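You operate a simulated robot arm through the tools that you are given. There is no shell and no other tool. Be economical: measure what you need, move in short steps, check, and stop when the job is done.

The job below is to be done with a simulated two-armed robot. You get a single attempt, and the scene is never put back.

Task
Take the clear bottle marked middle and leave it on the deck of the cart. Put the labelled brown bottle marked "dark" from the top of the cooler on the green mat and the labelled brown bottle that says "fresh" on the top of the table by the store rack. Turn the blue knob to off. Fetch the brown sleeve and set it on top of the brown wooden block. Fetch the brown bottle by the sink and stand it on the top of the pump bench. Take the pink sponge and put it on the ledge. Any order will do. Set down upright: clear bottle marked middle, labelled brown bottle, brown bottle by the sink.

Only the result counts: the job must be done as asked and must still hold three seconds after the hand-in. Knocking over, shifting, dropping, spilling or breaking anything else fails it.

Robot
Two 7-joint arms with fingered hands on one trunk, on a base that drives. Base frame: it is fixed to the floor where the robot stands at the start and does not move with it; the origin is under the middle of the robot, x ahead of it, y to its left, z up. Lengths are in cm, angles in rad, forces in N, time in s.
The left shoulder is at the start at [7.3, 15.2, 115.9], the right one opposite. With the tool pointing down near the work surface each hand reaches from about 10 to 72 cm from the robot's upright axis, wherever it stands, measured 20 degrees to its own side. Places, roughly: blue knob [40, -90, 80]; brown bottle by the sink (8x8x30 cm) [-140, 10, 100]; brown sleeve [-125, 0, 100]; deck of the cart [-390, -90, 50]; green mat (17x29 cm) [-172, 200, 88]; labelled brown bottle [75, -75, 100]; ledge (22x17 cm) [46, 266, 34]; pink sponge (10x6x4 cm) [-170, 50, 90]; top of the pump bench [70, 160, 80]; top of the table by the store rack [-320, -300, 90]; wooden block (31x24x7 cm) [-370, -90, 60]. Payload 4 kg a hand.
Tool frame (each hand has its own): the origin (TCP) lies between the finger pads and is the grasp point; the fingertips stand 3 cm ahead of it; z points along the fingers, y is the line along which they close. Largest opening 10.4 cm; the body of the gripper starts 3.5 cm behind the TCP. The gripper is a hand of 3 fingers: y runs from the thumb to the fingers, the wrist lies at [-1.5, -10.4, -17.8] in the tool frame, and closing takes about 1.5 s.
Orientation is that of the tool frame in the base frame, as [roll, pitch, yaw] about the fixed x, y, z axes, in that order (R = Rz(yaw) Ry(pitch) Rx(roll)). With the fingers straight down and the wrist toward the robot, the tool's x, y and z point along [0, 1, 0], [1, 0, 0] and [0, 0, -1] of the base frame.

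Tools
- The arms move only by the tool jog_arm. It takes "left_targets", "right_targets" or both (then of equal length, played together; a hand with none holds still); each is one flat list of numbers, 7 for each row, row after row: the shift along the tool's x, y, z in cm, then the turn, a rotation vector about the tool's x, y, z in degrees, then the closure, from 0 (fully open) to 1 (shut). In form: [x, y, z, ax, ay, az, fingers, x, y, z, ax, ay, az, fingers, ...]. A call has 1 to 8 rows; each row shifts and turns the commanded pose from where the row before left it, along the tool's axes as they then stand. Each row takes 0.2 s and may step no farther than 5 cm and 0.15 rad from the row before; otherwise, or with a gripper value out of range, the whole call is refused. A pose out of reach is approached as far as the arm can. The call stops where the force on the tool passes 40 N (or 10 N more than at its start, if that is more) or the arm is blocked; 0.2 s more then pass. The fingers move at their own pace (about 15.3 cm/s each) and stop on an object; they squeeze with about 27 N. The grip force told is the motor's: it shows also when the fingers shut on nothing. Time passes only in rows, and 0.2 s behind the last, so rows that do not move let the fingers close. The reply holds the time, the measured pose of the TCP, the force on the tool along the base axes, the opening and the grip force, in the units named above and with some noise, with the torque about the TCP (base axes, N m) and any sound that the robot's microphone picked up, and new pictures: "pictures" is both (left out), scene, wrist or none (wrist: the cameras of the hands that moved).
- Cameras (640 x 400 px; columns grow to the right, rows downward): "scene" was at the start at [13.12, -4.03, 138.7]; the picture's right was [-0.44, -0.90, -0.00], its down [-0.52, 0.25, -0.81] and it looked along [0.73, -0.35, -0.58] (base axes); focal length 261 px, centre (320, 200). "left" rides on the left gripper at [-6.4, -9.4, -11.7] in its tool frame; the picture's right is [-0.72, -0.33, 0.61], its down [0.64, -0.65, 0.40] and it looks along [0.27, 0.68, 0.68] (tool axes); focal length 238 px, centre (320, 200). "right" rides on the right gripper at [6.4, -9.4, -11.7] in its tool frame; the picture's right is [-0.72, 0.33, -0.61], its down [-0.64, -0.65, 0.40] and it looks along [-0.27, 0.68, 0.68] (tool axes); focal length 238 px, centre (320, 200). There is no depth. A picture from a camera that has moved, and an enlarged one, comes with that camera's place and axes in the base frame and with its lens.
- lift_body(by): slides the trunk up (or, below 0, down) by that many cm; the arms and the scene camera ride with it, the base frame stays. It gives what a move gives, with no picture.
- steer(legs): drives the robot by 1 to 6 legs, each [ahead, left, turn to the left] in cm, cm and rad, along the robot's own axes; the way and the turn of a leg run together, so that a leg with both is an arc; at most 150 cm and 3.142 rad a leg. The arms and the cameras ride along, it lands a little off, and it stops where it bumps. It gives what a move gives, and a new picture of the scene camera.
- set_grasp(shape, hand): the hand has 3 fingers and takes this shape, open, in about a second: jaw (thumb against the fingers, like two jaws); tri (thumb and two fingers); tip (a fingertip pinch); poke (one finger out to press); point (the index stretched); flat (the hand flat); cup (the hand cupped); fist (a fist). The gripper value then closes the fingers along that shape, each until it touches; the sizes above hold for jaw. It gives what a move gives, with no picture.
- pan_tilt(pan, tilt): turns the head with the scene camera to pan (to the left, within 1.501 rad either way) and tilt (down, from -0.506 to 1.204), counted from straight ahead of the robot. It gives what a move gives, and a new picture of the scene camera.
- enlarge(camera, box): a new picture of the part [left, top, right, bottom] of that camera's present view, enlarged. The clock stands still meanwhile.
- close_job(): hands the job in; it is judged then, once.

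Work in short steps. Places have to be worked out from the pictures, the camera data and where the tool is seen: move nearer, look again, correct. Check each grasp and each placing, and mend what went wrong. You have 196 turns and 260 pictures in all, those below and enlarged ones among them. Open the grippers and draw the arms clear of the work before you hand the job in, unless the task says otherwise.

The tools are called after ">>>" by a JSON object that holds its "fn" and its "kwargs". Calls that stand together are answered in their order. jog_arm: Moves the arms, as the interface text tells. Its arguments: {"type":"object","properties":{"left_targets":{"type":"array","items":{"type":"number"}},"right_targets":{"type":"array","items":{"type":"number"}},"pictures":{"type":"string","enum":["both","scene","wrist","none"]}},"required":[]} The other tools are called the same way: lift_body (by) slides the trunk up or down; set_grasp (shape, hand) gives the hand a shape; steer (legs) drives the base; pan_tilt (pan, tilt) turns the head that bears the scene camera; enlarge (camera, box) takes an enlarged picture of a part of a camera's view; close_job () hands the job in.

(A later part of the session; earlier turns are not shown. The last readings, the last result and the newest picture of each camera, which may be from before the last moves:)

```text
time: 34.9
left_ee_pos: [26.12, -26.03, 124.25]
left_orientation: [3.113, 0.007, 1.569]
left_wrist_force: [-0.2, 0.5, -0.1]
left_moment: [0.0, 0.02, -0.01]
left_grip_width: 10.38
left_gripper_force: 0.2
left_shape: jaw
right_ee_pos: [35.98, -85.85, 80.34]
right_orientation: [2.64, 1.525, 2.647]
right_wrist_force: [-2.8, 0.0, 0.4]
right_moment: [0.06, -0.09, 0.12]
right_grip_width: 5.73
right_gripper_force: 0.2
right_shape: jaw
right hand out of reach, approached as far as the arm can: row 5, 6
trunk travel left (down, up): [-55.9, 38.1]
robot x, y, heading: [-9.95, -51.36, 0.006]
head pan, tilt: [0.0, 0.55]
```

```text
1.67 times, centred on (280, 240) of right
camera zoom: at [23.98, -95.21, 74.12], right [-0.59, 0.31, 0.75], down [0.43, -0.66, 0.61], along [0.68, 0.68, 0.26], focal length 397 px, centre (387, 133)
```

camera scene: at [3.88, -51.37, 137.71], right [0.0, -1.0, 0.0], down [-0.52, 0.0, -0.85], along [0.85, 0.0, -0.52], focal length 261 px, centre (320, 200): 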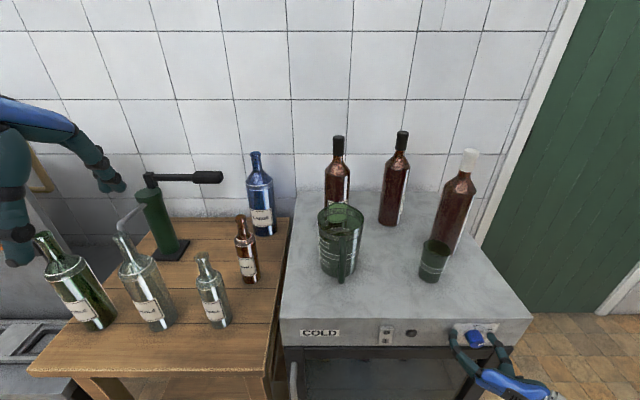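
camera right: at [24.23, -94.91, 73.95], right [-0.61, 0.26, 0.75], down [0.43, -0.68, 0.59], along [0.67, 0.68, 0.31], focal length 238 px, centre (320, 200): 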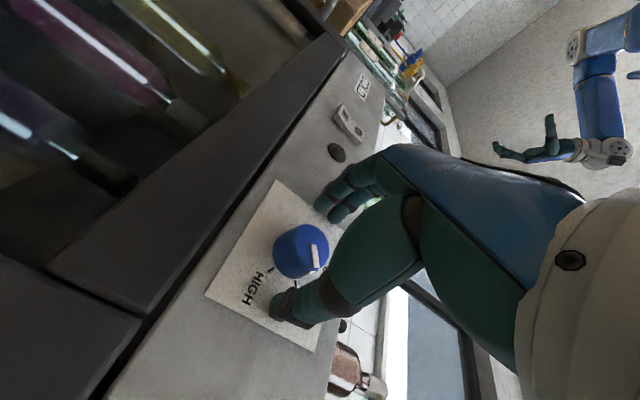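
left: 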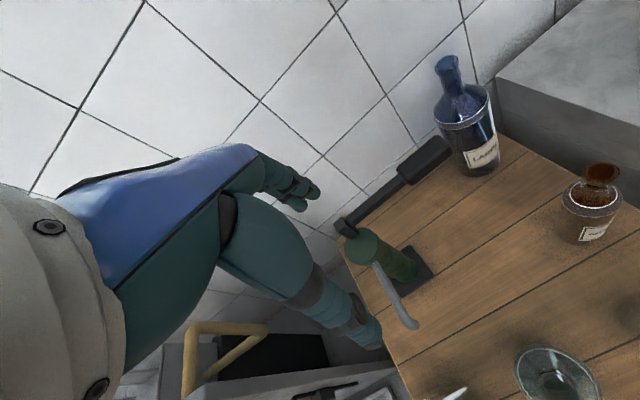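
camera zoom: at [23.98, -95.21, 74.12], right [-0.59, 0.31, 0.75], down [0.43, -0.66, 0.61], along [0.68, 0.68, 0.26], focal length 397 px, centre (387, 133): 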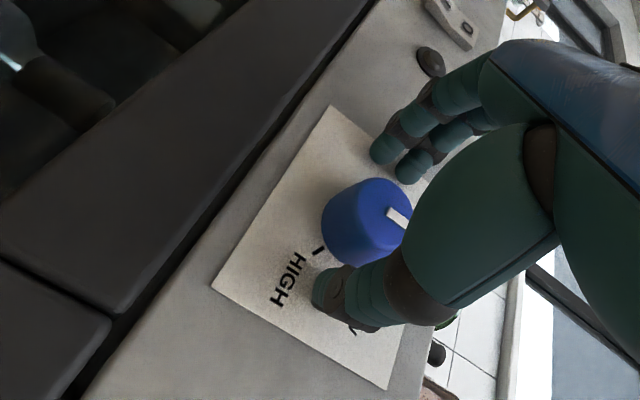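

The pointer now aligns with OFF to within a few degrees. I withdraw the hand (rolling back slightly) and check more closely.

>>> {"fn": "jog_arm", "kwargs": {"right_targets": [0, 0, -1.2, 0, 0, 8.5, 0, 0, 0, -3, 0, 0, 4, 0, 0, 0, -4, 0, 0, 0, 0, 0, 0, -4, 0, 0, 0, 0, 0, 0, -4, 0, 0, 0, 0], "pictures": "none"}}

>>> {"fn": "enlarge", "kwargs": {"camera": "scene", "box": [440, 315, 510, 355]}}

>>> {"fn": "enlarge", "kwargs": {"camera": "right", "box": [160, 120, 400, 360]}}

```text
time: 36.1
left_ee_pos: [26.17, -25.94, 124.37]
left_orientation: [3.111, 0.011, 1.567]
left_wrist_force: [0.1, -0.6, 0.5]
left_moment: [-0.04, 0.02, -0.02]
left_grip_width: 10.39
left_gripper_force: 0.0
left_shape: jaw
right_ee_pos: [19.57, -85.93, 80.93]
right_orientation: [1.779, 1.376, 1.784]
right_wrist_force: [-0.3, -0.5, -0.4]
right_moment: [0.0, 0.03, 0.0]
right_grip_width: 10.39
right_gripper_force: 0.0
right_shape: jaw
trunk travel left (down, up): [-55.9, 38.1]
robot x, y, heading: [-9.79, -51.68, 0.0]
head pan, tilt: [0.0, 0.55]
```

```text
9.14 times, centred on (475, 335) of scene
camera zoom: at [3.72, -51.26, 137.73], right [0.0, -1.0, 0.0], down [-0.52, 0.0, -0.85], along [0.85, 0.0, -0.52], focal length 2383 px, centre (-1097, -1034)
```

zoom: 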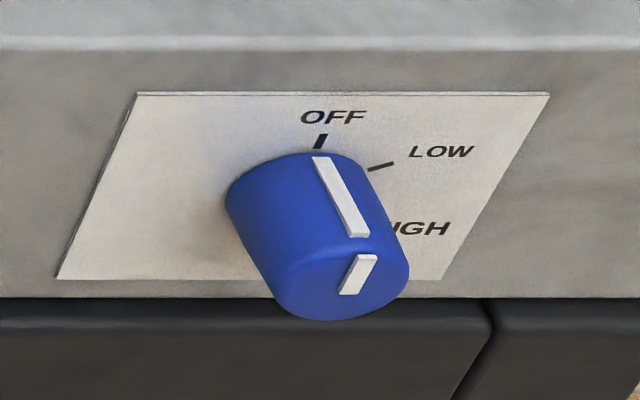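

```text
1.67 times, centred on (280, 240) of right
camera zoom: at [7.53, -94.06, 73.42], right [-0.58, 0.18, 0.79], down [0.43, -0.76, 0.49], along [0.69, 0.63, 0.37], focal length 397 px, centre (387, 133)
```

zoom: 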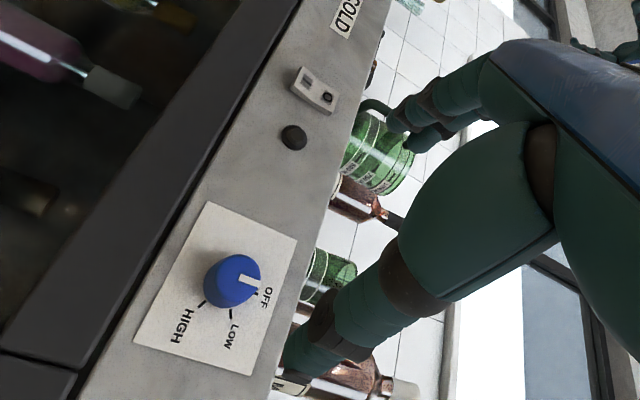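

Knob is exactly at OFF. Next is the FRESH bottle (top ≈ (74.4,-56,115), by triangulation). I back off and bring the right hand up to fingers-down.

>>> {"fn": "steer", "kwargs": {"legs": [[-18, 0, 0]]}}

>>> {"fn": "jog_arm", "kwargs": {"right_targets": [-5, 0, 0, 0, 0, 8.5, 0, -5, 0, 0, 0, 0, 8.5, 0, -5, 0, 0, 0, 0, 8.5, 0, -5, 0, 0, 0, 0, 8.5, 0, 0, 0, 0, 0, 0, 8.5, 0, 0, 0, 0, 0, 0, 8.5, 0, 0, 0, 0, 0, 0, 8.5, 0, 0, 0, 0, 0, 0, 8.5, 0], "pictures": "none"}}

```text
time: 37.6
left_ee_pos: [8.07, -26.18, 124.2]
left_orientation: [3.115, 0.01, 1.562]
left_wrist_force: [0.6, 0.0, -0.1]
left_moment: [0.0, 0.01, -0.01]
left_grip_width: 10.38
left_gripper_force: 0.0
left_shape: jaw
right_ee_pos: [1.15, -86.09, 80.87]
right_orientation: [1.786, 1.375, 1.785]
right_wrist_force: [-0.4, 0.2, 0.3]
right_moment: [-0.01, -0.04, -0.02]
right_grip_width: 10.4
right_gripper_force: 0.0
right_shape: jaw
trunk travel left (down, up): [-55.9, 38.1]
robot x, y, heading: [-28.45, -51.84, -0.005]
head pan, tilt: [0.0, 0.55]
camera scene: at [-14.47, -51.36, 137.68], right [0.0, -1.0, 0.0], down [-0.52, 0.0, -0.85], along [0.85, 0.0, -0.52], focal length 261 px, centre (320, 200)
```

scene: 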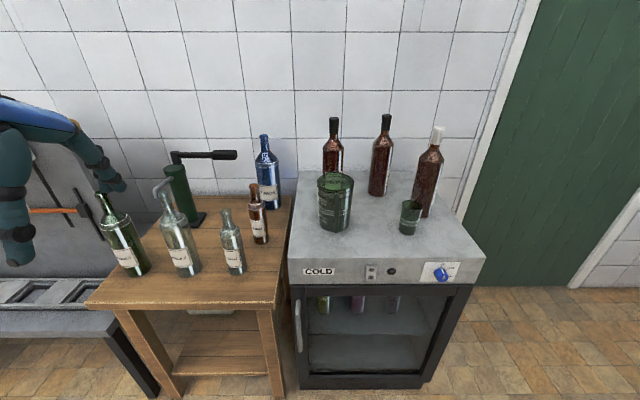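

```text
time: 39.4
left_ee_pos: [7.77, -26.18, 124.21]
left_orientation: [3.115, 0.008, 1.561]
left_wrist_force: [-0.9, 0.7, 0.4]
left_moment: [0.01, 0.02, 0.03]
left_grip_width: 10.39
left_gripper_force: 0.1
left_shape: jaw
right_ee_pos: [1.6, -94.1, 99.28]
right_orientation: [1.615, 0.204, 1.582]
right_wrist_force: [0.4, 0.5, -0.2]
right_moment: [0.01, 0.0, 0.03]
right_grip_width: 10.4
right_gripper_force: 0.0
right_shape: jaw
trunk travel left (down, up): [-55.9, 38.1]
robot x, y, heading: [-28.5, -51.71, -0.001]
head pan, tilt: [0.0, 0.55]
```

Continue rotating the right hand to straight-down while raising it.

>>> {"fn": "jog_arm", "kwargs": {"right_targets": [0, 5, 0, 0, 0, 6, 0, 0, 5, 0, 0, 0, 5.7, 0, 0, 5, 0, 8.5, 0, 0, 0, 0, 5, 0, 8.5, 0, 0, 0, 0, 5, -1, 8.5, 0, 0, 0, 0, 5, -2, 8.5, 0, 0, 0, 0, 2, -4, 8.5, 0, 0, 0, 0, 0, -4, 8.5, 0, 0, 0], "pictures": "none"}}

>>> {"fn": "jog_arm", "kwargs": {"right_targets": [0, 0, 0, 8.5, 0, 0, 0, 0, 0, 0, 8.5, 0, 0, 0, 0, 0, 0, 8.5, 0, 0, 0, 0, 0, 0, 8.5, 0, 0, 0], "pictures": "wrist"}}

```text
refused: row 5 steps farther than a row can; nothing moved
```

```text
time: 40.4
left_ee_pos: [7.56, -26.3, 124.37]
left_orientation: [3.113, 0.007, 1.561]
left_wrist_force: [-0.4, 0.5, 0.0]
left_moment: [0.01, -0.03, 0.0]
left_grip_width: 10.38
left_gripper_force: 0.0
left_shape: jaw
right_ee_pos: [1.55, -94.06, 99.11]
right_orientation: [2.204, 0.192, 1.58]
right_wrist_force: [0.4, -0.1, 0.2]
right_moment: [0.0, 0.01, 0.04]
right_grip_width: 10.41
right_gripper_force: 0.0
right_shape: jaw
trunk travel left (down, up): [-55.9, 38.1]
robot x, y, heading: [-28.78, -51.16, -0.003]
head pan, tilt: [0.0, 0.55]
camera right: at [-13.58, -88.04, 97.1], right [-0.3, -0.59, 0.75], down [-0.05, -0.78, -0.63], along [0.95, -0.23, 0.2], focal length 238 px, centre (320, 200)
```

right: 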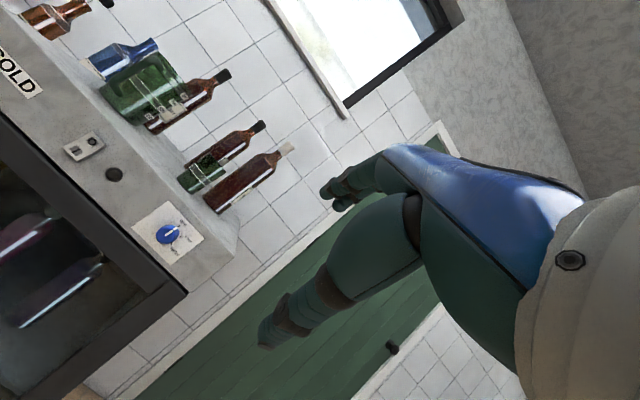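

Finish rotation to vertical and raise.

>>> {"fn": "jog_arm", "kwargs": {"right_targets": [0, 0, 0, 8.5, 0, 0, 0, 0, 0, 0, 8.5, 0, 0, 0, 0, 0, 0, 8.5, 0, 0, 0, 0, 0, 0, 8.5, 0, 0, 0, 0, 0, 0, 8.5, 0, 0, 0, 0, 0, 0, 8.5, 0, 0, 0, 0, 0, 0, 2.7, 5, 0, 0, 0, 0, 0, 0, 6, 0, 0], "pictures": "none"}}

>>> {"fn": "jog_arm", "kwargs": {"right_targets": [0, 0, -5, 0, 0, 0, 0, 0, 0, -5, 0, 0, 0, 0, 0, 0, -5, 0, 0, 0, 0, 0, 0, -5, 0, 0, 0, 0, 0, 0, -5, 0, 0, 0, 0, 0, 0, -5, 0, 0, 0, 0, 2.5, 4, 0, 0, 0, 0, 0, 2.5, 4, 0, 0, 0, 0, 0], "pictures": "none"}}

```text
time: 42.2
left_ee_pos: [7.84, -26.28, 124.37]
left_orientation: [3.115, 0.007, 1.563]
left_wrist_force: [0.2, 0.1, 0.7]
left_moment: [-0.01, 0.01, 0.0]
left_grip_width: 10.38
left_gripper_force: 0.1
left_shape: jaw
right_ee_pos: [4.66, -96.36, 99.28]
right_orientation: [2.649, 0.042, 1.695]
right_wrist_force: [0.2, 0.2, 0.8]
right_moment: [0.0, 0.02, -0.02]
right_grip_width: 10.42
right_gripper_force: 0.1
right_shape: jaw
right hand out of reach, approached as far as the arm can: row 1, 2, 3, 4, 5, 6
trunk travel left (down, up): [-55.9, 38.1]
robot x, y, heading: [-28.65, -51.51, 0.003]
head pan, tilt: [0.0, 0.55]
```

```text
time: 44.0
left_ee_pos: [8.1, -26.26, 124.07]
left_orientation: [3.118, 0.009, 1.562]
left_wrist_force: [0.0, -0.2, 0.7]
left_moment: [-0.04, 0.01, 0.01]
left_grip_width: 10.38
left_gripper_force: 0.0
left_shape: jaw
right_ee_pos: [-2.92, -91.37, 129.22]
right_orientation: [2.653, 0.042, 1.694]
right_wrist_force: [0.5, 0.9, 0.4]
right_moment: [0.05, 0.0, -0.02]
right_grip_width: 10.39
right_gripper_force: 0.0
right_shape: jaw
trunk travel left (down, up): [-55.9, 38.1]
robot x, y, heading: [-28.89, -51.55, -0.005]
head pan, tilt: [0.0, 0.55]
```

Finish straightening and extend forward.

>>> {"fn": "jog_arm", "kwargs": {"right_targets": [0, 4, 0, 8.5, 0, 0, 0, 0, 4, 0, 8.5, 0, 0, 0, 0, 4, 0, 8.5, 0, 0, 0, 0, 4, 0, 2.5, 2.4, 7, 0, 0, 4.5, 0, 0, 0, 0, 0, 0, 4.5, 0, 0, 0, 0, 0], "pictures": "none"}}

```text
time: 45.4
left_ee_pos: [7.94, -26.11, 124.29]
left_orientation: [3.115, 0.011, 1.562]
left_wrist_force: [0.4, 0.6, -0.2]
left_moment: [-0.02, 0.04, 0.01]
left_grip_width: 10.39
left_gripper_force: 0.0
left_shape: jaw
right_ee_pos: [21.28, -88.74, 133.8]
right_orientation: [3.137, -0.003, 1.573]
right_wrist_force: [0.5, -0.4, 1.0]
right_moment: [-0.02, 0.01, 0.02]
right_grip_width: 10.41
right_gripper_force: 0.1
right_shape: jaw
trunk travel left (down, up): [-55.9, 38.1]
robot x, y, heading: [-28.54, -51.58, -0.001]
head pan, tilt: [0.0, 0.55]
```

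I'll use the left hand for FRESH from in front of the cooler (avoids the table legs). Raise the left hand, then drive right and forward.

>>> {"fn": "jog_arm", "kwargs": {"left_targets": [0, 0, -5, 1.5, 0, 0, 0, 0, 0, -5, 0, 0, 0, 0, -3, 4, 0, 0, 0, 0, 0, -3, 4, 0, 0, 0, 0, 0], "right_targets": [0, 0, -2, 0, 0, 0, 0, 0, 0, 0, 0, 0, 0, 0, 0, -5, 0, 0, 0, 0, 0, 0, -5, 0, 0, 0, 0, 0], "pictures": "none"}}

>>> {"fn": "steer", "kwargs": {"legs": [[0, -21.5, 0], [34, 0, 0]]}}

```text
time: 46.4
left_ee_pos: [15.8, -33.01, 134.4]
left_orientation: [-3.14, 0.005, 1.565]
left_wrist_force: [0.0, -0.8, -0.1]
left_moment: [0.05, 0.03, 0.02]
left_grip_width: 10.39
left_gripper_force: 0.2
left_shape: jaw
right_ee_pos: [11.26, -89.25, 135.58]
right_orientation: [3.137, -0.007, 1.575]
right_wrist_force: [0.1, -0.5, 0.2]
right_moment: [0.01, 0.0, -0.01]
right_grip_width: 10.39
right_gripper_force: 0.0
right_shape: jaw
trunk travel left (down, up): [-55.9, 38.1]
robot x, y, heading: [-28.58, -51.96, 0.0]
head pan, tilt: [0.0, 0.55]
```

```text
time: 49.9
left_ee_pos: [49.32, -53.51, 134.33]
left_orientation: [3.138, 0.008, 1.568]
left_wrist_force: [0.1, 0.1, 0.5]
left_moment: [-0.02, -0.05, -0.01]
left_grip_width: 10.39
left_gripper_force: 0.0
left_shape: jaw
right_ee_pos: [45.11, -110.05, 135.89]
right_orientation: [3.132, -0.003, 1.582]
right_wrist_force: [0.6, 0.4, 0.0]
right_moment: [0.01, -0.01, -0.04]
right_grip_width: 10.38
right_gripper_force: 0.1
right_shape: jaw
trunk travel left (down, up): [-55.9, 38.1]
robot x, y, heading: [5.36, -73.04, 0.011]
head pan, tilt: [0.0, 0.55]
camera scene: at [19.29, -72.92, 137.73], right [0.0, -1.0, 0.0], down [-0.52, 0.0, -0.85], along [0.85, 0.0, -0.52], focal length 261 px, centre (320, 200)
```

scene: 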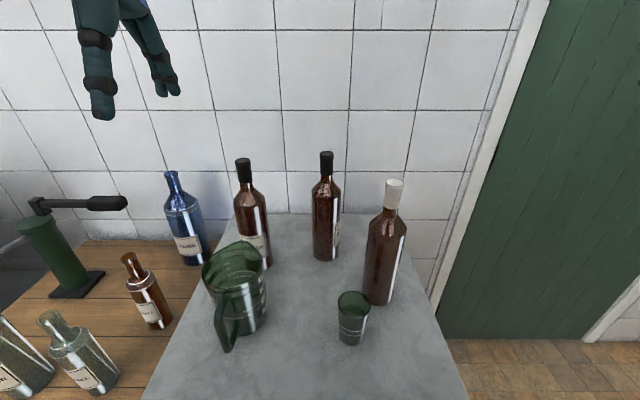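

FRESH top confirmed at about (74.3,-55.8,114.5). I extend the left hand above it and look.

>>> {"fn": "jog_arm", "kwargs": {"left_targets": [-0.5, 5, 0, 0, 0, 0, 0, -0.5, 4.9, 0, 0, 0, 0, 0, -0.5, 4.9, 0, 0, 0, 0, 0, -0.4, 4.9, 0, 0, 0, 0, 0, -0.4, 4.9, 0, 0, 0, 0, 0], "pictures": "both"}}

```text
refused: row 1 steps farther than a row can; nothing moved
```

>>> {"fn": "jog_arm", "kwargs": {"left_targets": [-0.5, 4.9, 0, 0, 0, 0, 0, -0.5, 4.9, 0, 0, 0, 0, 0, -0.5, 4.9, 0, 0, 0, 0, 0, -0.4, 4.9, 0, 0, 0, 0, 0, -0.4, 4.9, 0, 0, 0, 0, 0], "pictures": "both"}}

```text
time: 51.1
left_ee_pos: [74.1, -56.4, 134.36]
left_orientation: [3.14, 0.003, 1.57]
left_wrist_force: [0.1, -0.2, 0.9]
left_moment: [0.04, 0.01, 0.01]
left_grip_width: 10.37
left_gripper_force: 0.1
left_shape: jaw
right_ee_pos: [45.52, -110.4, 135.75]
right_orientation: [3.137, -0.006, 1.584]
right_wrist_force: [0.0, -0.5, 0.6]
right_moment: [0.01, 0.04, 0.02]
right_grip_width: 10.39
right_gripper_force: 0.0
right_shape: jaw
trunk travel left (down, up): [-55.9, 38.1]
robot x, y, heading: [5.47, -73.02, 0.005]
head pan, tilt: [0.0, 0.55]
camera scene: at [19.83, -73.29, 137.67], right [0.0, -1.0, 0.0], down [-0.53, 0.0, -0.85], along [0.85, 0.01, -0.53], focal length 261 px, centre (320, 200)
camera left: at [64.72, -62.77, 146.1], right [-0.33, -0.72, -0.61], down [-0.65, 0.64, -0.41], along [0.69, 0.27, -0.68], focal length 238 px, centre (320, 200)
```

scene: 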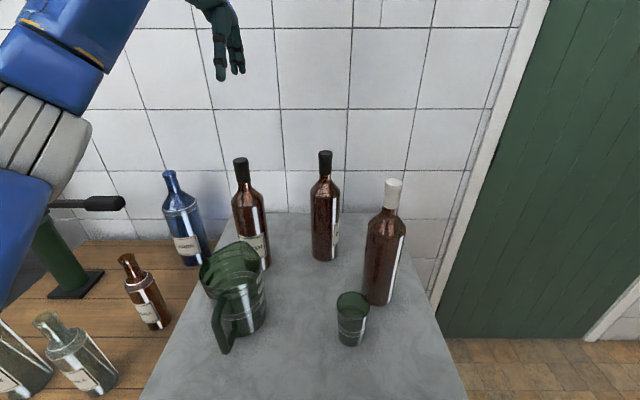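
left: 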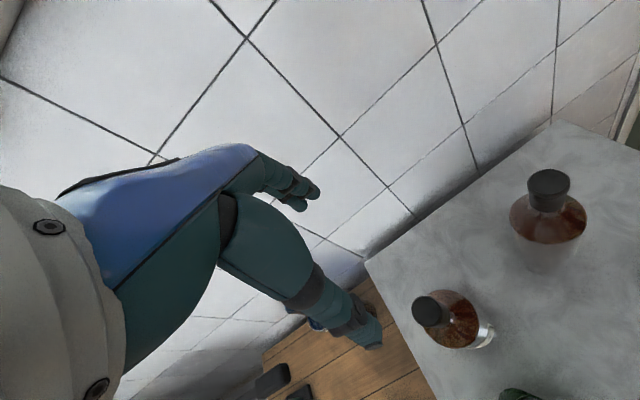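

The left camera puts the FRESH cap near (71.7,-55.9). I shift and descend partway to z≈123, then recheck.

>>> {"fn": "jog_arm", "kwargs": {"left_targets": [0.4, -2.3, 0, 0, 0, 0, 0, 0, 0, 4.5, 0, 0, 0, 0, 0, 0, 4.5, 0, 0, 0, 0, 0, 0, 2, 0, 0, 0, 0], "pictures": "both"}}

```text
time: 52.1
left_ee_pos: [71.6, -55.62, 123.67]
left_orientation: [3.139, 0.008, 1.568]
left_wrist_force: [0.4, 0.2, -0.5]
left_moment: [-0.01, -0.04, -0.01]
left_grip_width: 10.37
left_gripper_force: 0.1
left_shape: jaw
right_ee_pos: [45.3, -110.31, 135.99]
right_orientation: [3.134, -0.003, 1.583]
right_wrist_force: [-0.5, 0.6, -0.3]
right_moment: [0.02, 0.01, -0.02]
right_grip_width: 10.39
right_gripper_force: 0.2
right_shape: jaw
trunk travel left (down, up): [-55.9, 38.1]
robot x, y, heading: [5.58, -72.88, 0.005]
head pan, tilt: [0.0, 0.55]
camera scene: at [19.58, -73.08, 137.71], right [0.0, -1.0, 0.0], down [-0.52, 0.0, -0.85], along [0.85, 0.0, -0.52], focal length 261 px, centre (320, 200)
camera left: at [62.14, -62.0, 135.31], right [-0.32, -0.72, -0.61], down [-0.65, 0.64, -0.41], along [0.69, 0.26, -0.68], focal length 238 px, centre (320, 200)
```

scene: 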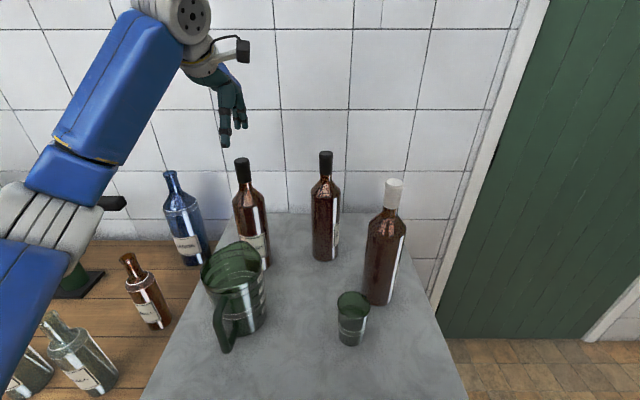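
left: 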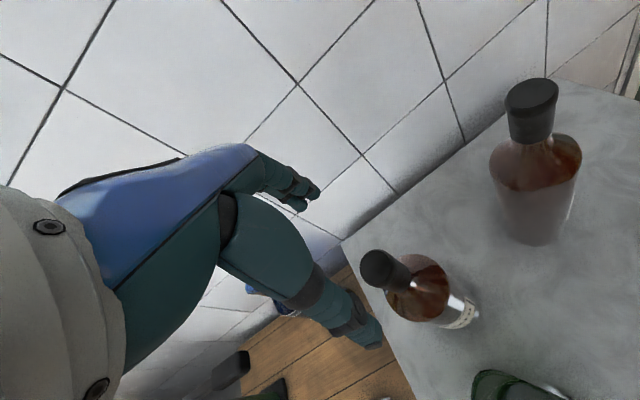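

The cap lies right under the hand at (71.6,-56,114.5). Descend to TCP z≈112.

>>> {"fn": "jog_arm", "kwargs": {"left_targets": [-0.3, 0, 4, 0, 0, 0, 0, 0, 0, 4, 0, 0, 0, 0, 0, 0, 3.6, 0, 0, 0, 0], "pictures": "both"}}

```text
time: 52.9
left_ee_pos: [71.79, -56.22, 111.93]
left_orientation: [3.139, 0.008, 1.569]
left_wrist_force: [-0.2, 0.2, 0.2]
left_moment: [-0.02, 0.0, 0.0]
left_grip_width: 10.37
left_gripper_force: 0.1
left_shape: jaw
right_ee_pos: [45.42, -110.16, 135.81]
right_orientation: [3.136, -0.006, 1.582]
right_wrist_force: [-0.3, 0.3, -0.6]
right_moment: [0.0, 0.0, -0.02]
right_grip_width: 10.4
right_gripper_force: 0.1
right_shape: jaw
trunk travel left (down, up): [-55.9, 38.1]
robot x, y, heading: [5.55, -73.2, 0.006]
head pan, tilt: [0.0, 0.55]
camera scene: at [19.66, -72.99, 137.69], right [0.0, -1.0, 0.0], down [-0.52, 0.0, -0.85], along [0.85, 0.0, -0.52], focal length 261 px, centre (320, 200)
camera left: at [62.38, -62.49, 123.57], right [-0.33, -0.72, -0.61], down [-0.65, 0.64, -0.41], along [0.69, 0.26, -0.68], focal length 238 px, centre (320, 200)
```

scene: 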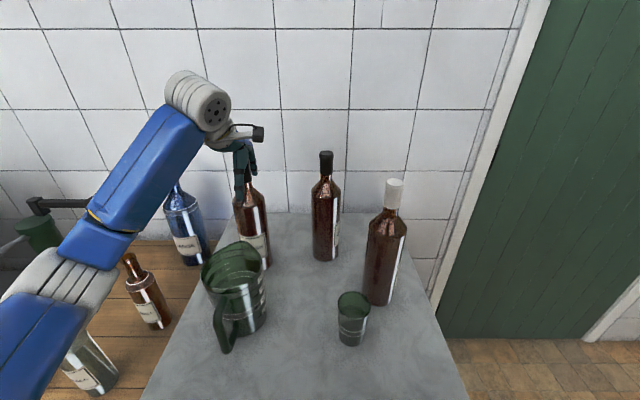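
left: 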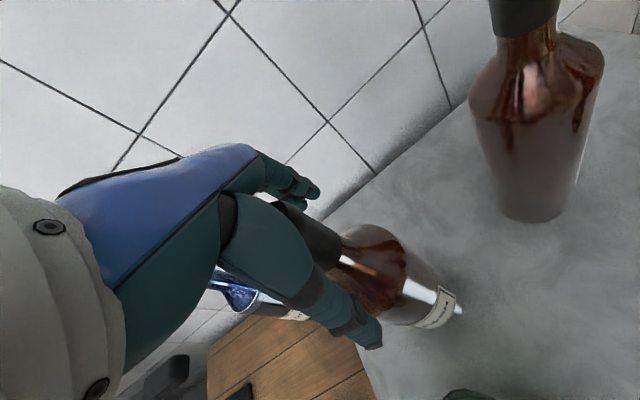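

Cap is between thumb and fingers. Close, then lift slightly to check.

>>> {"fn": "jog_arm", "kwargs": {"left_targets": [0, 0, 0, 0, 0, 0, 1, 0, 0, 0, 0, 0, 0, 1, 0, 0, 0, 0, 0, 0, 1, 0, 0, 0, 0, 0, 0, 1, 0, 0, 0, 0, 0, 0, 1, 0, 0, 0, 0, 0, 0, 1, 0, 0, -3, 0, 0, 0, 1], "pictures": "both"}}

```text
time: 54.5
left_ee_pos: [71.94, -56.07, 114.54]
left_orientation: [-3.139, 0.007, 1.568]
left_wrist_force: [1.7, 0.3, -11.9]
left_moment: [0.07, -0.36, 0.02]
left_grip_width: 2.3
left_gripper_force: 26.7
left_shape: jaw
right_ee_pos: [45.71, -110.06, 135.77]
right_orientation: [3.136, -0.003, 1.583]
right_wrist_force: [-0.6, 0.1, 0.2]
right_moment: [0.0, -0.04, 0.02]
right_grip_width: 10.41
right_gripper_force: 0.1
right_shape: jaw
trunk travel left (down, up): [-55.9, 38.1]
robot x, y, heading: [5.74, -72.87, 0.007]
head pan, tilt: [0.0, 0.55]
camera scene: at [19.98, -72.96, 137.62], right [0.0, -1.0, 0.0], down [-0.53, 0.0, -0.85], along [0.85, 0.0, -0.53], focal length 261 px, centre (320, 200)
camera left: at [62.61, -62.43, 126.31], right [-0.33, -0.72, -0.61], down [-0.65, 0.64, -0.41], along [0.68, 0.26, -0.68], focal length 238 px, centre (320, 200)
```

scene: 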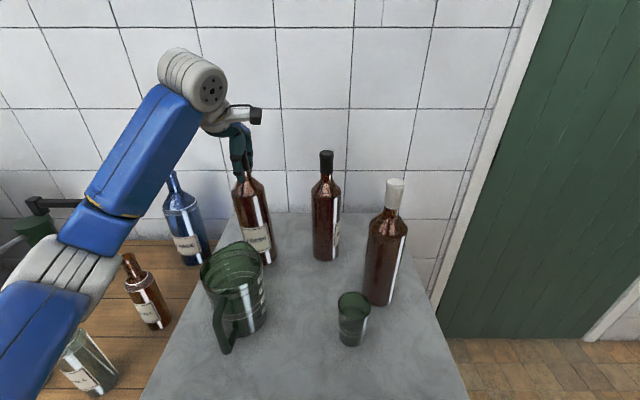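
left: 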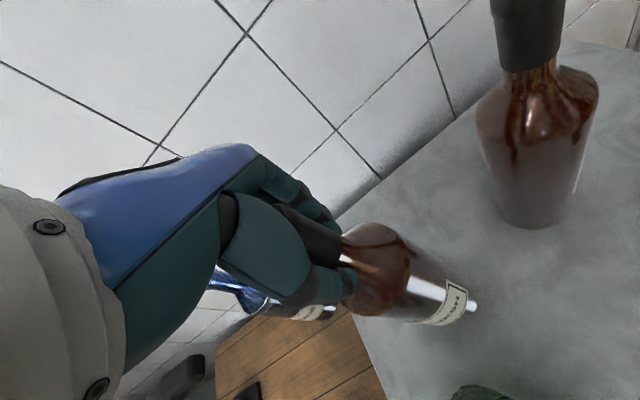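

Lifted with ~12 N load. Raise to clear everything, then back off.

>>> {"fn": "jog_arm", "kwargs": {"left_targets": [0, 0, -4, 0, 0, 0, 1, 0, 0, -4, 0, 0, 0, 1, 0, 0, -4, 0, 0, 0, 1, 0, 0, -4, 0, 0, 0, 1, 0, 0, -4, 0, 0, 0, 1, 0, 0, -4, 0, 0, 0, 1], "pictures": "none"}}

>>> {"fn": "steer", "kwargs": {"legs": [[-45, 0, -0.007]]}}

```text
time: 55.9
left_ee_pos: [71.51, -55.83, 138.89]
left_orientation: [-3.139, 0.006, 1.57]
left_wrist_force: [-0.8, -1.2, -12.2]
left_moment: [0.08, -0.07, 0.03]
left_grip_width: 2.26
left_gripper_force: 26.8
left_shape: jaw
right_ee_pos: [45.44, -110.28, 135.89]
right_orientation: [3.133, -0.005, 1.584]
right_wrist_force: [-1.4, 0.4, 1.2]
right_moment: [0.03, -0.01, 0.01]
right_grip_width: 10.41
right_gripper_force: 0.1
right_shape: jaw
trunk travel left (down, up): [-55.9, 38.1]
robot x, y, heading: [5.18, -73.11, 0.005]
head pan, tilt: [0.0, 0.55]
```

```text
time: 58.7
left_ee_pos: [26.14, -56.41, 138.79]
left_orientation: [-3.141, 0.008, 1.56]
left_wrist_force: [0.5, -0.1, -12.3]
left_moment: [0.05, -0.18, 0.02]
left_grip_width: 2.25
left_gripper_force: 27.1
left_shape: jaw
right_ee_pos: [-0.58, -110.57, 135.7]
right_orientation: [3.137, -0.002, 1.574]
right_wrist_force: [0.1, 0.0, -0.5]
right_moment: [0.0, 0.0, 0.0]
right_grip_width: 10.38
right_gripper_force: 0.2
right_shape: jaw
trunk travel left (down, up): [-55.9, 38.1]
robot x, y, heading: [-40.27, -73.11, -0.008]
head pan, tilt: [0.0, 0.55]
camera scene: at [-25.77, -73.16, 137.62], right [0.0, -1.0, 0.0], down [-0.53, 0.0, -0.85], along [0.85, 0.0, -0.53], focal length 261 px, centre (320, 200)
```

scene: 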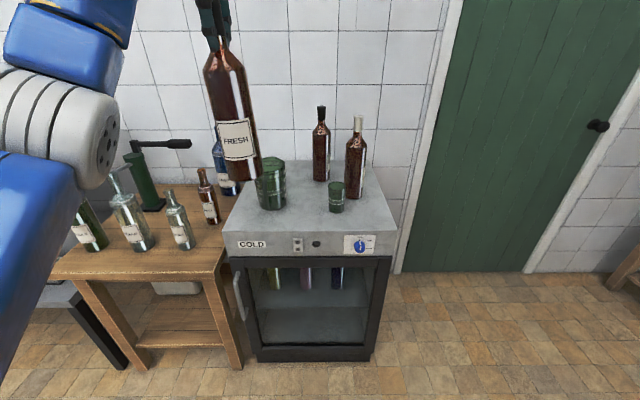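

FRESH is held well and label verified. I draw the left hand in and to the left, bring the right hand inward, then drive to the table.

>>> {"fn": "jog_arm", "kwargs": {"left_targets": [2.5, -4, 0, 0, 0, 0, 1, 2.5, -4, 0, 0, 0, 0, 1, 2.5, -4, 0, 0, 0, 0, 1, 2.5, -4, 0, 0, 0, 0, 1, 2.5, -4, 0, 0, 0, 0, 1, 2.5, -4, 0, 0, 0, 0, 1], "right_targets": [3, 2, 0, 0, 0, 0, 0, 3, 2, 0, 0, 0, 0, 0, 3, 2, 0, 0, 0, 0, 0, 3, 2, 0, 0, 0, 0, 0, 3, 2, 0, 0, 0, 0, 0, 3, 0, 0, 0, 0, 0, 0], "pictures": "none"}}

>>> {"fn": "steer", "kwargs": {"legs": [[0, 85, 0], [27, 0, 0]]}}

```text
time: 60.1
left_ee_pos: [1.46, -40.05, 138.6]
left_orientation: [3.138, 0.011, 1.562]
left_wrist_force: [-1.0, 1.4, -12.1]
left_moment: [0.18, -0.08, -0.03]
left_grip_width: 2.23
left_gripper_force: 26.5
left_shape: jaw
right_ee_pos: [8.63, -91.67, 136.29]
right_orientation: [3.13, 0.002, 1.573]
right_wrist_force: [-0.6, 0.6, -0.8]
right_moment: [-0.04, -0.05, 0.0]
right_grip_width: 10.41
right_gripper_force: 0.2
right_shape: jaw
trunk travel left (down, up): [-55.9, 38.1]
robot x, y, heading: [-40.69, -73.24, -0.003]
head pan, tilt: [0.0, 0.55]
```

```text
time: 66.2
left_ee_pos: [29.13, 46.74, 138.77]
left_orientation: [3.137, 0.007, 1.562]
left_wrist_force: [-0.1, 0.3, -11.2]
left_moment: [0.12, -0.14, -0.02]
left_grip_width: 2.25
left_gripper_force: 27.0
left_shape: jaw
right_ee_pos: [36.45, -4.8, 136.22]
right_orientation: [3.129, -0.003, 1.577]
right_wrist_force: [-0.7, 0.7, 0.2]
right_moment: [0.01, 0.01, 0.0]
right_grip_width: 10.39
right_gripper_force: 0.1
right_shape: jaw
trunk travel left (down, up): [-55.9, 38.1]
robot x, y, heading: [-12.79, 14.28, -0.0]
head pan, tilt: [0.0, 0.55]
camera scene: at [1.37, 14.73, 137.71], right [0.0, -1.0, 0.0], down [-0.52, 0.0, -0.85], along [0.85, 0.0, -0.52], focal length 261 px, centre (320, 200)
```

scene: 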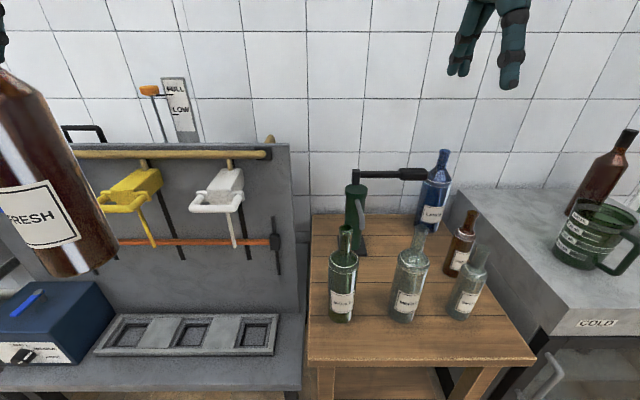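

>>> {"fn": "jog_arm", "kwargs": {"right_targets": [0, 0, 3, 0, 0, 0, 0], "pictures": "wrist"}}

>>> {"fn": "enlarge", "kwargs": {"camera": "scene", "box": [320, 210, 500, 330]}}

```text
time: 66.6
left_ee_pos: [29.35, 46.66, 138.83]
left_orientation: [3.139, 0.005, 1.565]
left_wrist_force: [0.8, 0.0, -11.6]
left_moment: [0.12, -0.17, 0.01]
left_grip_width: 2.24
left_gripper_force: 27.2
left_shape: jaw
right_ee_pos: [36.62, -4.95, 133.14]
right_orientation: [3.132, -0.003, 1.579]
right_wrist_force: [0.5, -0.4, -0.2]
right_moment: [0.0, 0.0, 0.03]
right_grip_width: 10.39
right_gripper_force: 0.0
right_shape: jaw
trunk travel left (down, up): [-55.9, 38.1]
robot x, y, heading: [-12.4, 14.09, -0.005]
head pan, tilt: [0.0, 0.55]
camera right: at [26.92, 1.42, 144.86], right [0.33, -0.72, 0.61], down [-0.64, -0.64, -0.41], along [0.69, -0.26, -0.67], focal length 238 px, centre (320, 200)
```

right: 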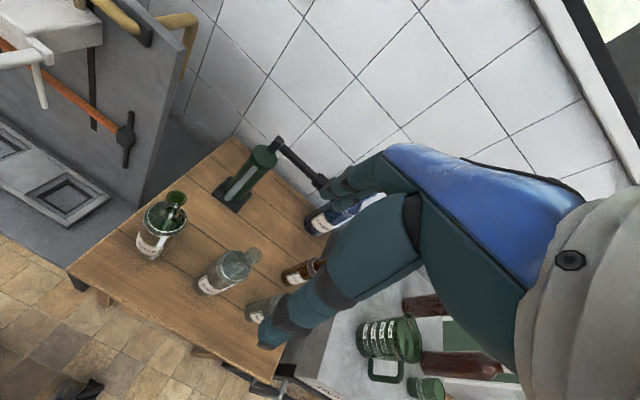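

```text
3.33 times, centred on (410, 270) of scene
camera zoom: at [1.77, 14.56, 137.67], right [0.0, -1.0, 0.0], down [-0.53, 0.0, -0.85], along [0.85, 0.0, -0.53], focal length 869 px, centre (20, -33)
```

zoom: 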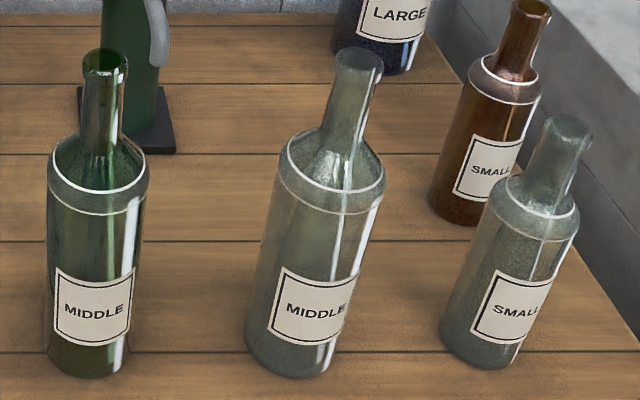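

Triangulation of the clear MIDDLE bottle's mouth from both cameras gives (47.3,-7.7,102). I move above it and descend partway.

>>> {"fn": "jog_arm", "kwargs": {"right_targets": [-1, 3.6, 0, 0, 0, 0, 0, -1, 3.6, 0, 0, 0, 0, 0, -0.8, 3.5, 0, 0, 0, 0, 0, 0, 0, 5, 0, 0, 0, 0, 0, 0, 5, 0, 0, 0, 0, 0, 0, 5, 0, 0, 0, 0, 0, 0, 4, 0, 0, 0, 0], "pictures": "both"}}

```text
time: 68.2
left_ee_pos: [29.17, 46.68, 138.88]
left_orientation: [3.139, 0.007, 1.559]
left_wrist_force: [-0.8, -0.1, -11.1]
left_moment: [0.11, -0.07, 0.01]
left_grip_width: 2.24
left_gripper_force: 26.7
left_shape: jaw
right_ee_pos: [43.86, -7.09, 114.11]
right_orientation: [3.131, -0.006, 1.578]
right_wrist_force: [0.5, -0.3, -0.5]
right_moment: [-0.02, -0.01, -0.03]
right_grip_width: 10.4
right_gripper_force: 0.1
right_shape: jaw
right hand out of reach, approached as far as the arm can: row 3
trunk travel left (down, up): [-55.9, 38.1]
robot x, y, heading: [-12.84, 14.45, -0.003]
head pan, tilt: [0.0, 0.55]
camera scene: at [1.68, 14.58, 137.68], right [0.0, -1.0, 0.0], down [-0.52, 0.0, -0.85], along [0.85, 0.0, -0.52], focal length 261 px, centre (320, 200)
camera right: at [34.19, -0.74, 125.68], right [0.32, -0.72, 0.61], down [-0.64, -0.64, -0.41], along [0.69, -0.26, -0.67], focal length 238 px, centre (320, 200)
```

scene: 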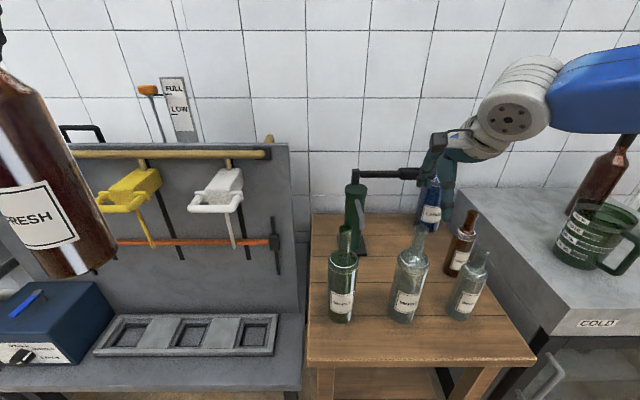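
right: 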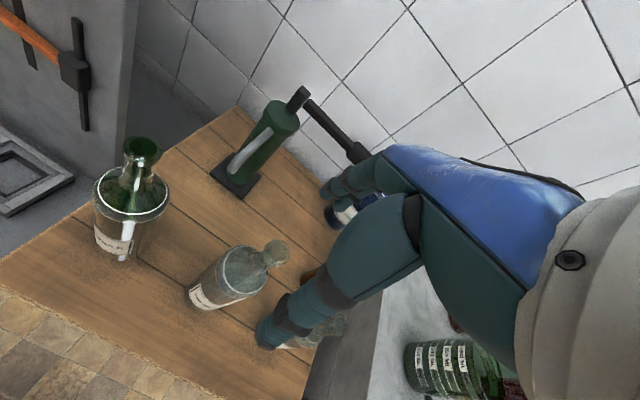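

Mouth confirmed at (47.5,-7.8,102). Correct by 3.6 forward and 0.7 right, then look again.

>>> {"fn": "jog_arm", "kwargs": {"right_targets": [-0.4, 1.8, 1, 0, 0, 0, 0, -0.3, 1.8, 1, 0, 0, 0, 0, 0, 0, 3, 0, 0, 0, 0], "pictures": "wrist"}}

```text
time: 69.0
left_ee_pos: [29.29, 46.66, 138.97]
left_orientation: [3.139, 0.008, 1.563]
left_wrist_force: [0.2, -0.1, -12.7]
left_moment: [0.09, -0.18, 0.01]
left_grip_width: 2.22
left_gripper_force: 27.1
left_shape: jaw
right_ee_pos: [47.77, -7.7, 109.15]
right_orientation: [3.132, -0.002, 1.576]
right_wrist_force: [-0.3, 0.9, 0.1]
right_moment: [-0.02, 0.0, 0.0]
right_grip_width: 10.36
right_gripper_force: 0.0
right_shape: jaw
trunk travel left (down, up): [-55.9, 38.1]
robot x, y, heading: [-12.63, 14.4, 0.001]
head pan, tilt: [0.0, 0.55]
camera right: at [38.07, -1.35, 120.8], right [0.33, -0.72, 0.61], down [-0.65, -0.64, -0.41], along [0.69, -0.26, -0.67], focal length 238 px, centre (320, 200)
```

right: 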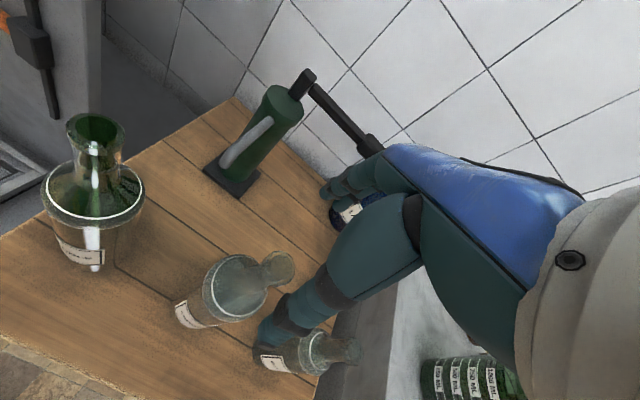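

Aligned over the mouth. Descend to TCP z≈99.

>>> {"fn": "jog_arm", "kwargs": {"right_targets": [-0.2, 0.3, 3.5, 0, 0, 0, 0, 0, 0, 3.5, 0, 0, 0, 0, 0, 0, 3, 0, 0, 0, 0], "pictures": "wrist"}}

>>> {"fn": "enlarge", "kwargs": {"camera": "scene", "box": [340, 130, 500, 330]}}

```text
time: 69.8
left_ee_pos: [29.24, 46.52, 138.82]
left_orientation: [3.137, 0.007, 1.564]
left_wrist_force: [-0.5, -0.7, -12.2]
left_moment: [0.08, -0.19, -0.01]
left_grip_width: 2.25
left_gripper_force: 26.5
left_shape: jaw
right_ee_pos: [48.01, -7.68, 99.44]
right_orientation: [3.132, -0.005, 1.579]
right_wrist_force: [0.4, 0.9, -0.9]
right_moment: [-0.02, -0.01, 0.02]
right_grip_width: 10.42
right_gripper_force: 0.0
right_shape: jaw
trunk travel left (down, up): [-55.9, 38.1]
robot x, y, heading: [-12.57, 14.36, -0.007]
head pan, tilt: [0.0, 0.55]
camera right: at [38.35, -1.51, 111.06], right [0.32, -0.72, 0.61], down [-0.64, -0.64, -0.41], along [0.69, -0.26, -0.67], focal length 238 px, centre (320, 200)
```

right: 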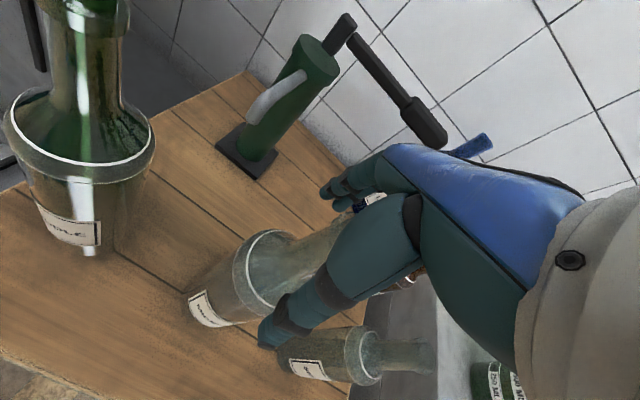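

```text
2.00 times, centred on (420, 230) of scene
camera zoom: at [1.81, 14.57, 137.67], right [0.0, -1.0, 0.0], down [-0.53, 0.0, -0.85], along [0.85, 0.0, -0.53], focal length 521 px, centre (120, 140)
```

zoom: 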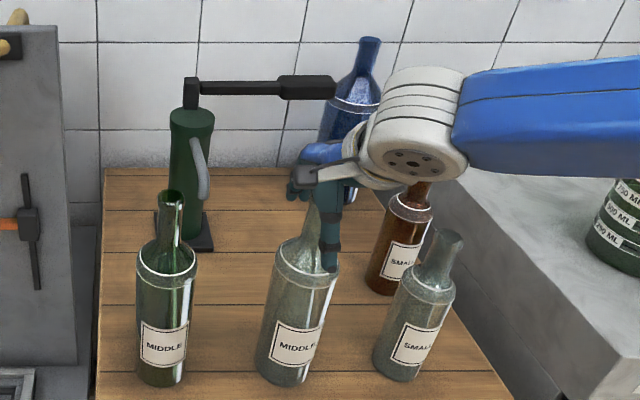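

Neck lies between thumb and fingers. Close and lift 3 cm.

>>> {"fn": "jog_arm", "kwargs": {"right_targets": [0, 0, 0, 0, 0, 0, 1, 0, 0, 0, 0, 0, 0, 1, 0, 0, 0, 0, 0, 0, 1, 0, 0, 0, 0, 0, 0, 1, 0, 0, 0, 0, 0, 0, 1, 0, 0, 0, 0, 0, 0, 1, 0, 0, -3, 0, 0, 0, 1], "pictures": "both"}}

```text
time: 71.4
left_ee_pos: [29.35, 46.68, 138.8]
left_orientation: [3.137, 0.005, 1.563]
left_wrist_force: [-0.3, 0.2, -12.2]
left_moment: [0.09, -0.17, 0.0]
left_grip_width: 2.22
left_gripper_force: 26.5
left_shape: jaw
right_ee_pos: [48.06, -7.83, 102.27]
right_orientation: [3.134, -0.002, 1.577]
right_wrist_force: [-0.1, -0.2, -4.9]
right_moment: [0.04, 0.0, -0.01]
right_grip_width: 2.01
right_gripper_force: 27.2
right_shape: jaw
trunk travel left (down, up): [-55.9, 38.1]
robot x, y, heading: [-12.11, 14.01, -0.004]
head pan, tilt: [0.0, 0.55]
camera scene: at [1.81, 14.67, 137.65], right [0.0, -1.0, 0.0], down [-0.53, 0.0, -0.85], along [0.85, 0.0, -0.53], focal length 261 px, centre (320, 200)
camera right: at [38.5, -1.44, 113.97], right [0.33, -0.72, 0.61], down [-0.65, -0.64, -0.41], along [0.69, -0.26, -0.67], focal length 238 px, centre (320, 200)
```

scene: 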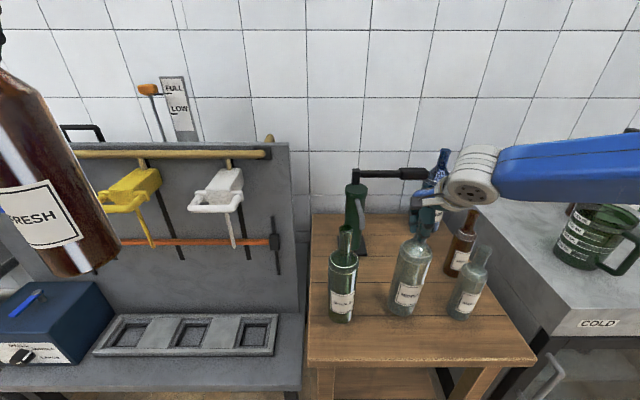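
right: 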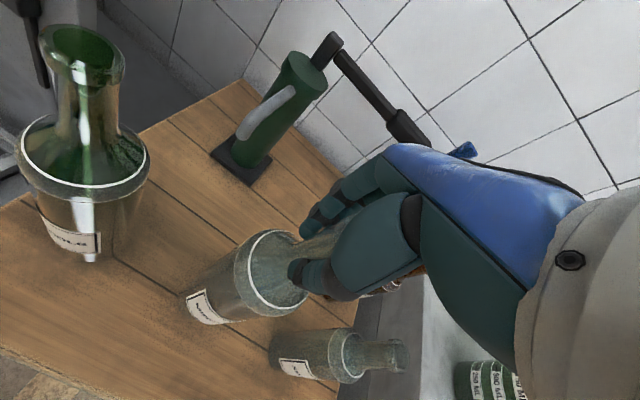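

Lifted cleanly. Raise above the neighbours then back off.

>>> {"fn": "jog_arm", "kwargs": {"right_targets": [0, 0, -4.5, 0, 0, 0, 1, 0, 0, -4.5, 0, 0, 0, 1, 0, 0, -4.5, 0, 0, 0, 1, 0, 0, -4.5, 0, 0, 0, 1, 0, 0, -4.5, 0, 0, 0, 1, 0, 0, -4.5, 0, 0, 0, 1, 0, -3, -4, 0, 0, 0, 1], "pictures": "none"}}

>>> {"fn": "steer", "kwargs": {"legs": [[-45, 0, 0]]}}

```text
time: 73.0
left_ee_pos: [28.88, 46.56, 138.84]
left_orientation: [3.135, 0.007, 1.565]
left_wrist_force: [-1.0, -1.2, -11.8]
left_moment: [0.03, -0.13, 0.03]
left_grip_width: 2.21
left_gripper_force: 26.6
left_shape: jaw
right_ee_pos: [44.49, -7.64, 129.84]
right_orientation: [3.13, -0.002, 1.576]
right_wrist_force: [-1.3, 0.0, -3.6]
right_moment: [0.08, -0.03, 0.02]
right_grip_width: 2.0
right_gripper_force: 27.5
right_shape: jaw
right hand out of reach, approached as far as the arm can: row 6
trunk travel left (down, up): [-55.9, 38.1]
robot x, y, heading: [-12.7, 14.41, -0.001]
head pan, tilt: [0.0, 0.55]
```

```text
time: 75.7
left_ee_pos: [-14.83, 46.53, 138.72]
left_orientation: [-3.142, 0.007, 1.557]
left_wrist_force: [0.9, 0.9, -12.2]
left_moment: [0.06, -0.19, 0.02]
left_grip_width: 2.22
left_gripper_force: 27.4
left_shape: jaw
right_ee_pos: [0.39, -7.76, 129.64]
right_orientation: [3.137, -0.002, 1.572]
right_wrist_force: [-0.3, -0.7, -5.0]
right_moment: [0.05, -0.01, -0.02]
right_grip_width: 1.96
right_gripper_force: 26.9
right_shape: jaw
trunk travel left (down, up): [-55.9, 38.1]
robot x, y, heading: [-57.14, 14.24, -0.004]
head pan, tilt: [0.0, 0.55]
camera scene: at [-42.54, 14.77, 137.62], right [-0.01, -1.0, 0.0], down [-0.53, 0.0, -0.85], along [0.85, -0.01, -0.53], focal length 261 px, centre (320, 200)
```

scene: 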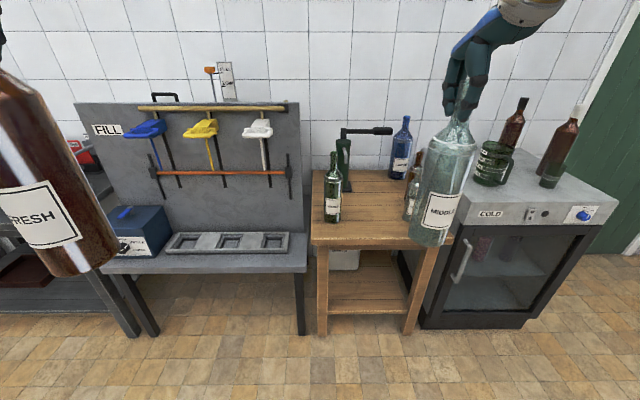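

Both bottles held. I drive right into open floor, and then turn toward the store rack, looking with the camera.

>>> {"fn": "steer", "kwargs": {"legs": [[0, -105, 0]]}}

>>> {"fn": "pan_tilt", "kwargs": {"pan": -1.45, "tilt": 0.4}}

```text
time: 81.1
left_ee_pos: [-16.02, -57.34, 138.65]
left_orientation: [3.139, 0.008, 1.558]
left_wrist_force: [0.1, 0.9, -11.8]
left_moment: [0.11, -0.17, -0.02]
left_grip_width: 2.23
left_gripper_force: 27.5
left_shape: jaw
right_ee_pos: [-0.82, -111.66, 129.9]
right_orientation: [3.133, 0.0, 1.572]
right_wrist_force: [0.2, -0.7, -3.5]
right_moment: [0.01, -0.02, -0.01]
right_grip_width: 1.96
right_gripper_force: 27.2
right_shape: jaw
trunk travel left (down, up): [-55.9, 38.1]
robot x, y, heading: [-57.95, -89.75, -0.01]
head pan, tilt: [0.0, 0.55]
camera scene: at [-43.56, -89.26, 137.65], right [-0.01, -1.0, 0.0], down [-0.53, 0.0, -0.85], along [0.85, -0.01, -0.53], focal length 261 px, centre (320, 200)
```

scene: 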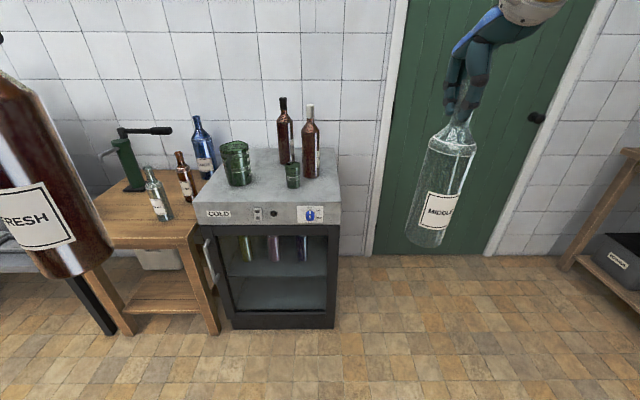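

```text
time: 82.7
left_ee_pos: [-16.3, -57.61, 138.88]
left_orientation: [3.137, 0.005, 1.559]
left_wrist_force: [-0.2, -0.3, -12.4]
left_moment: [0.07, -0.19, 0.0]
left_grip_width: 2.22
left_gripper_force: 27.2
left_shape: jaw
right_ee_pos: [-0.99, -111.94, 129.93]
right_orientation: [3.132, 0.0, 1.572]
right_wrist_force: [0.3, 0.4, -3.9]
right_moment: [0.01, -0.05, -0.02]
right_grip_width: 1.96
right_gripper_force: 26.7
right_shape: jaw
trunk travel left (down, up): [-55.9, 38.1]
robot x, y, heading: [-57.84, -89.9, -0.008]
head pan, tilt: [-1.45, 0.4]
camera scene: at [-51.5, -98.7, 139.07], right [-0.99, -0.11, 0.0], down [-0.05, 0.39, -0.92], along [0.1, -0.92, -0.39], focal length 261 px, centre (320, 200)
```

scene: 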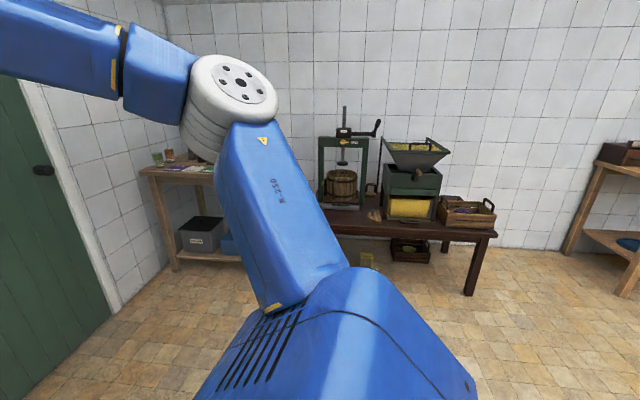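

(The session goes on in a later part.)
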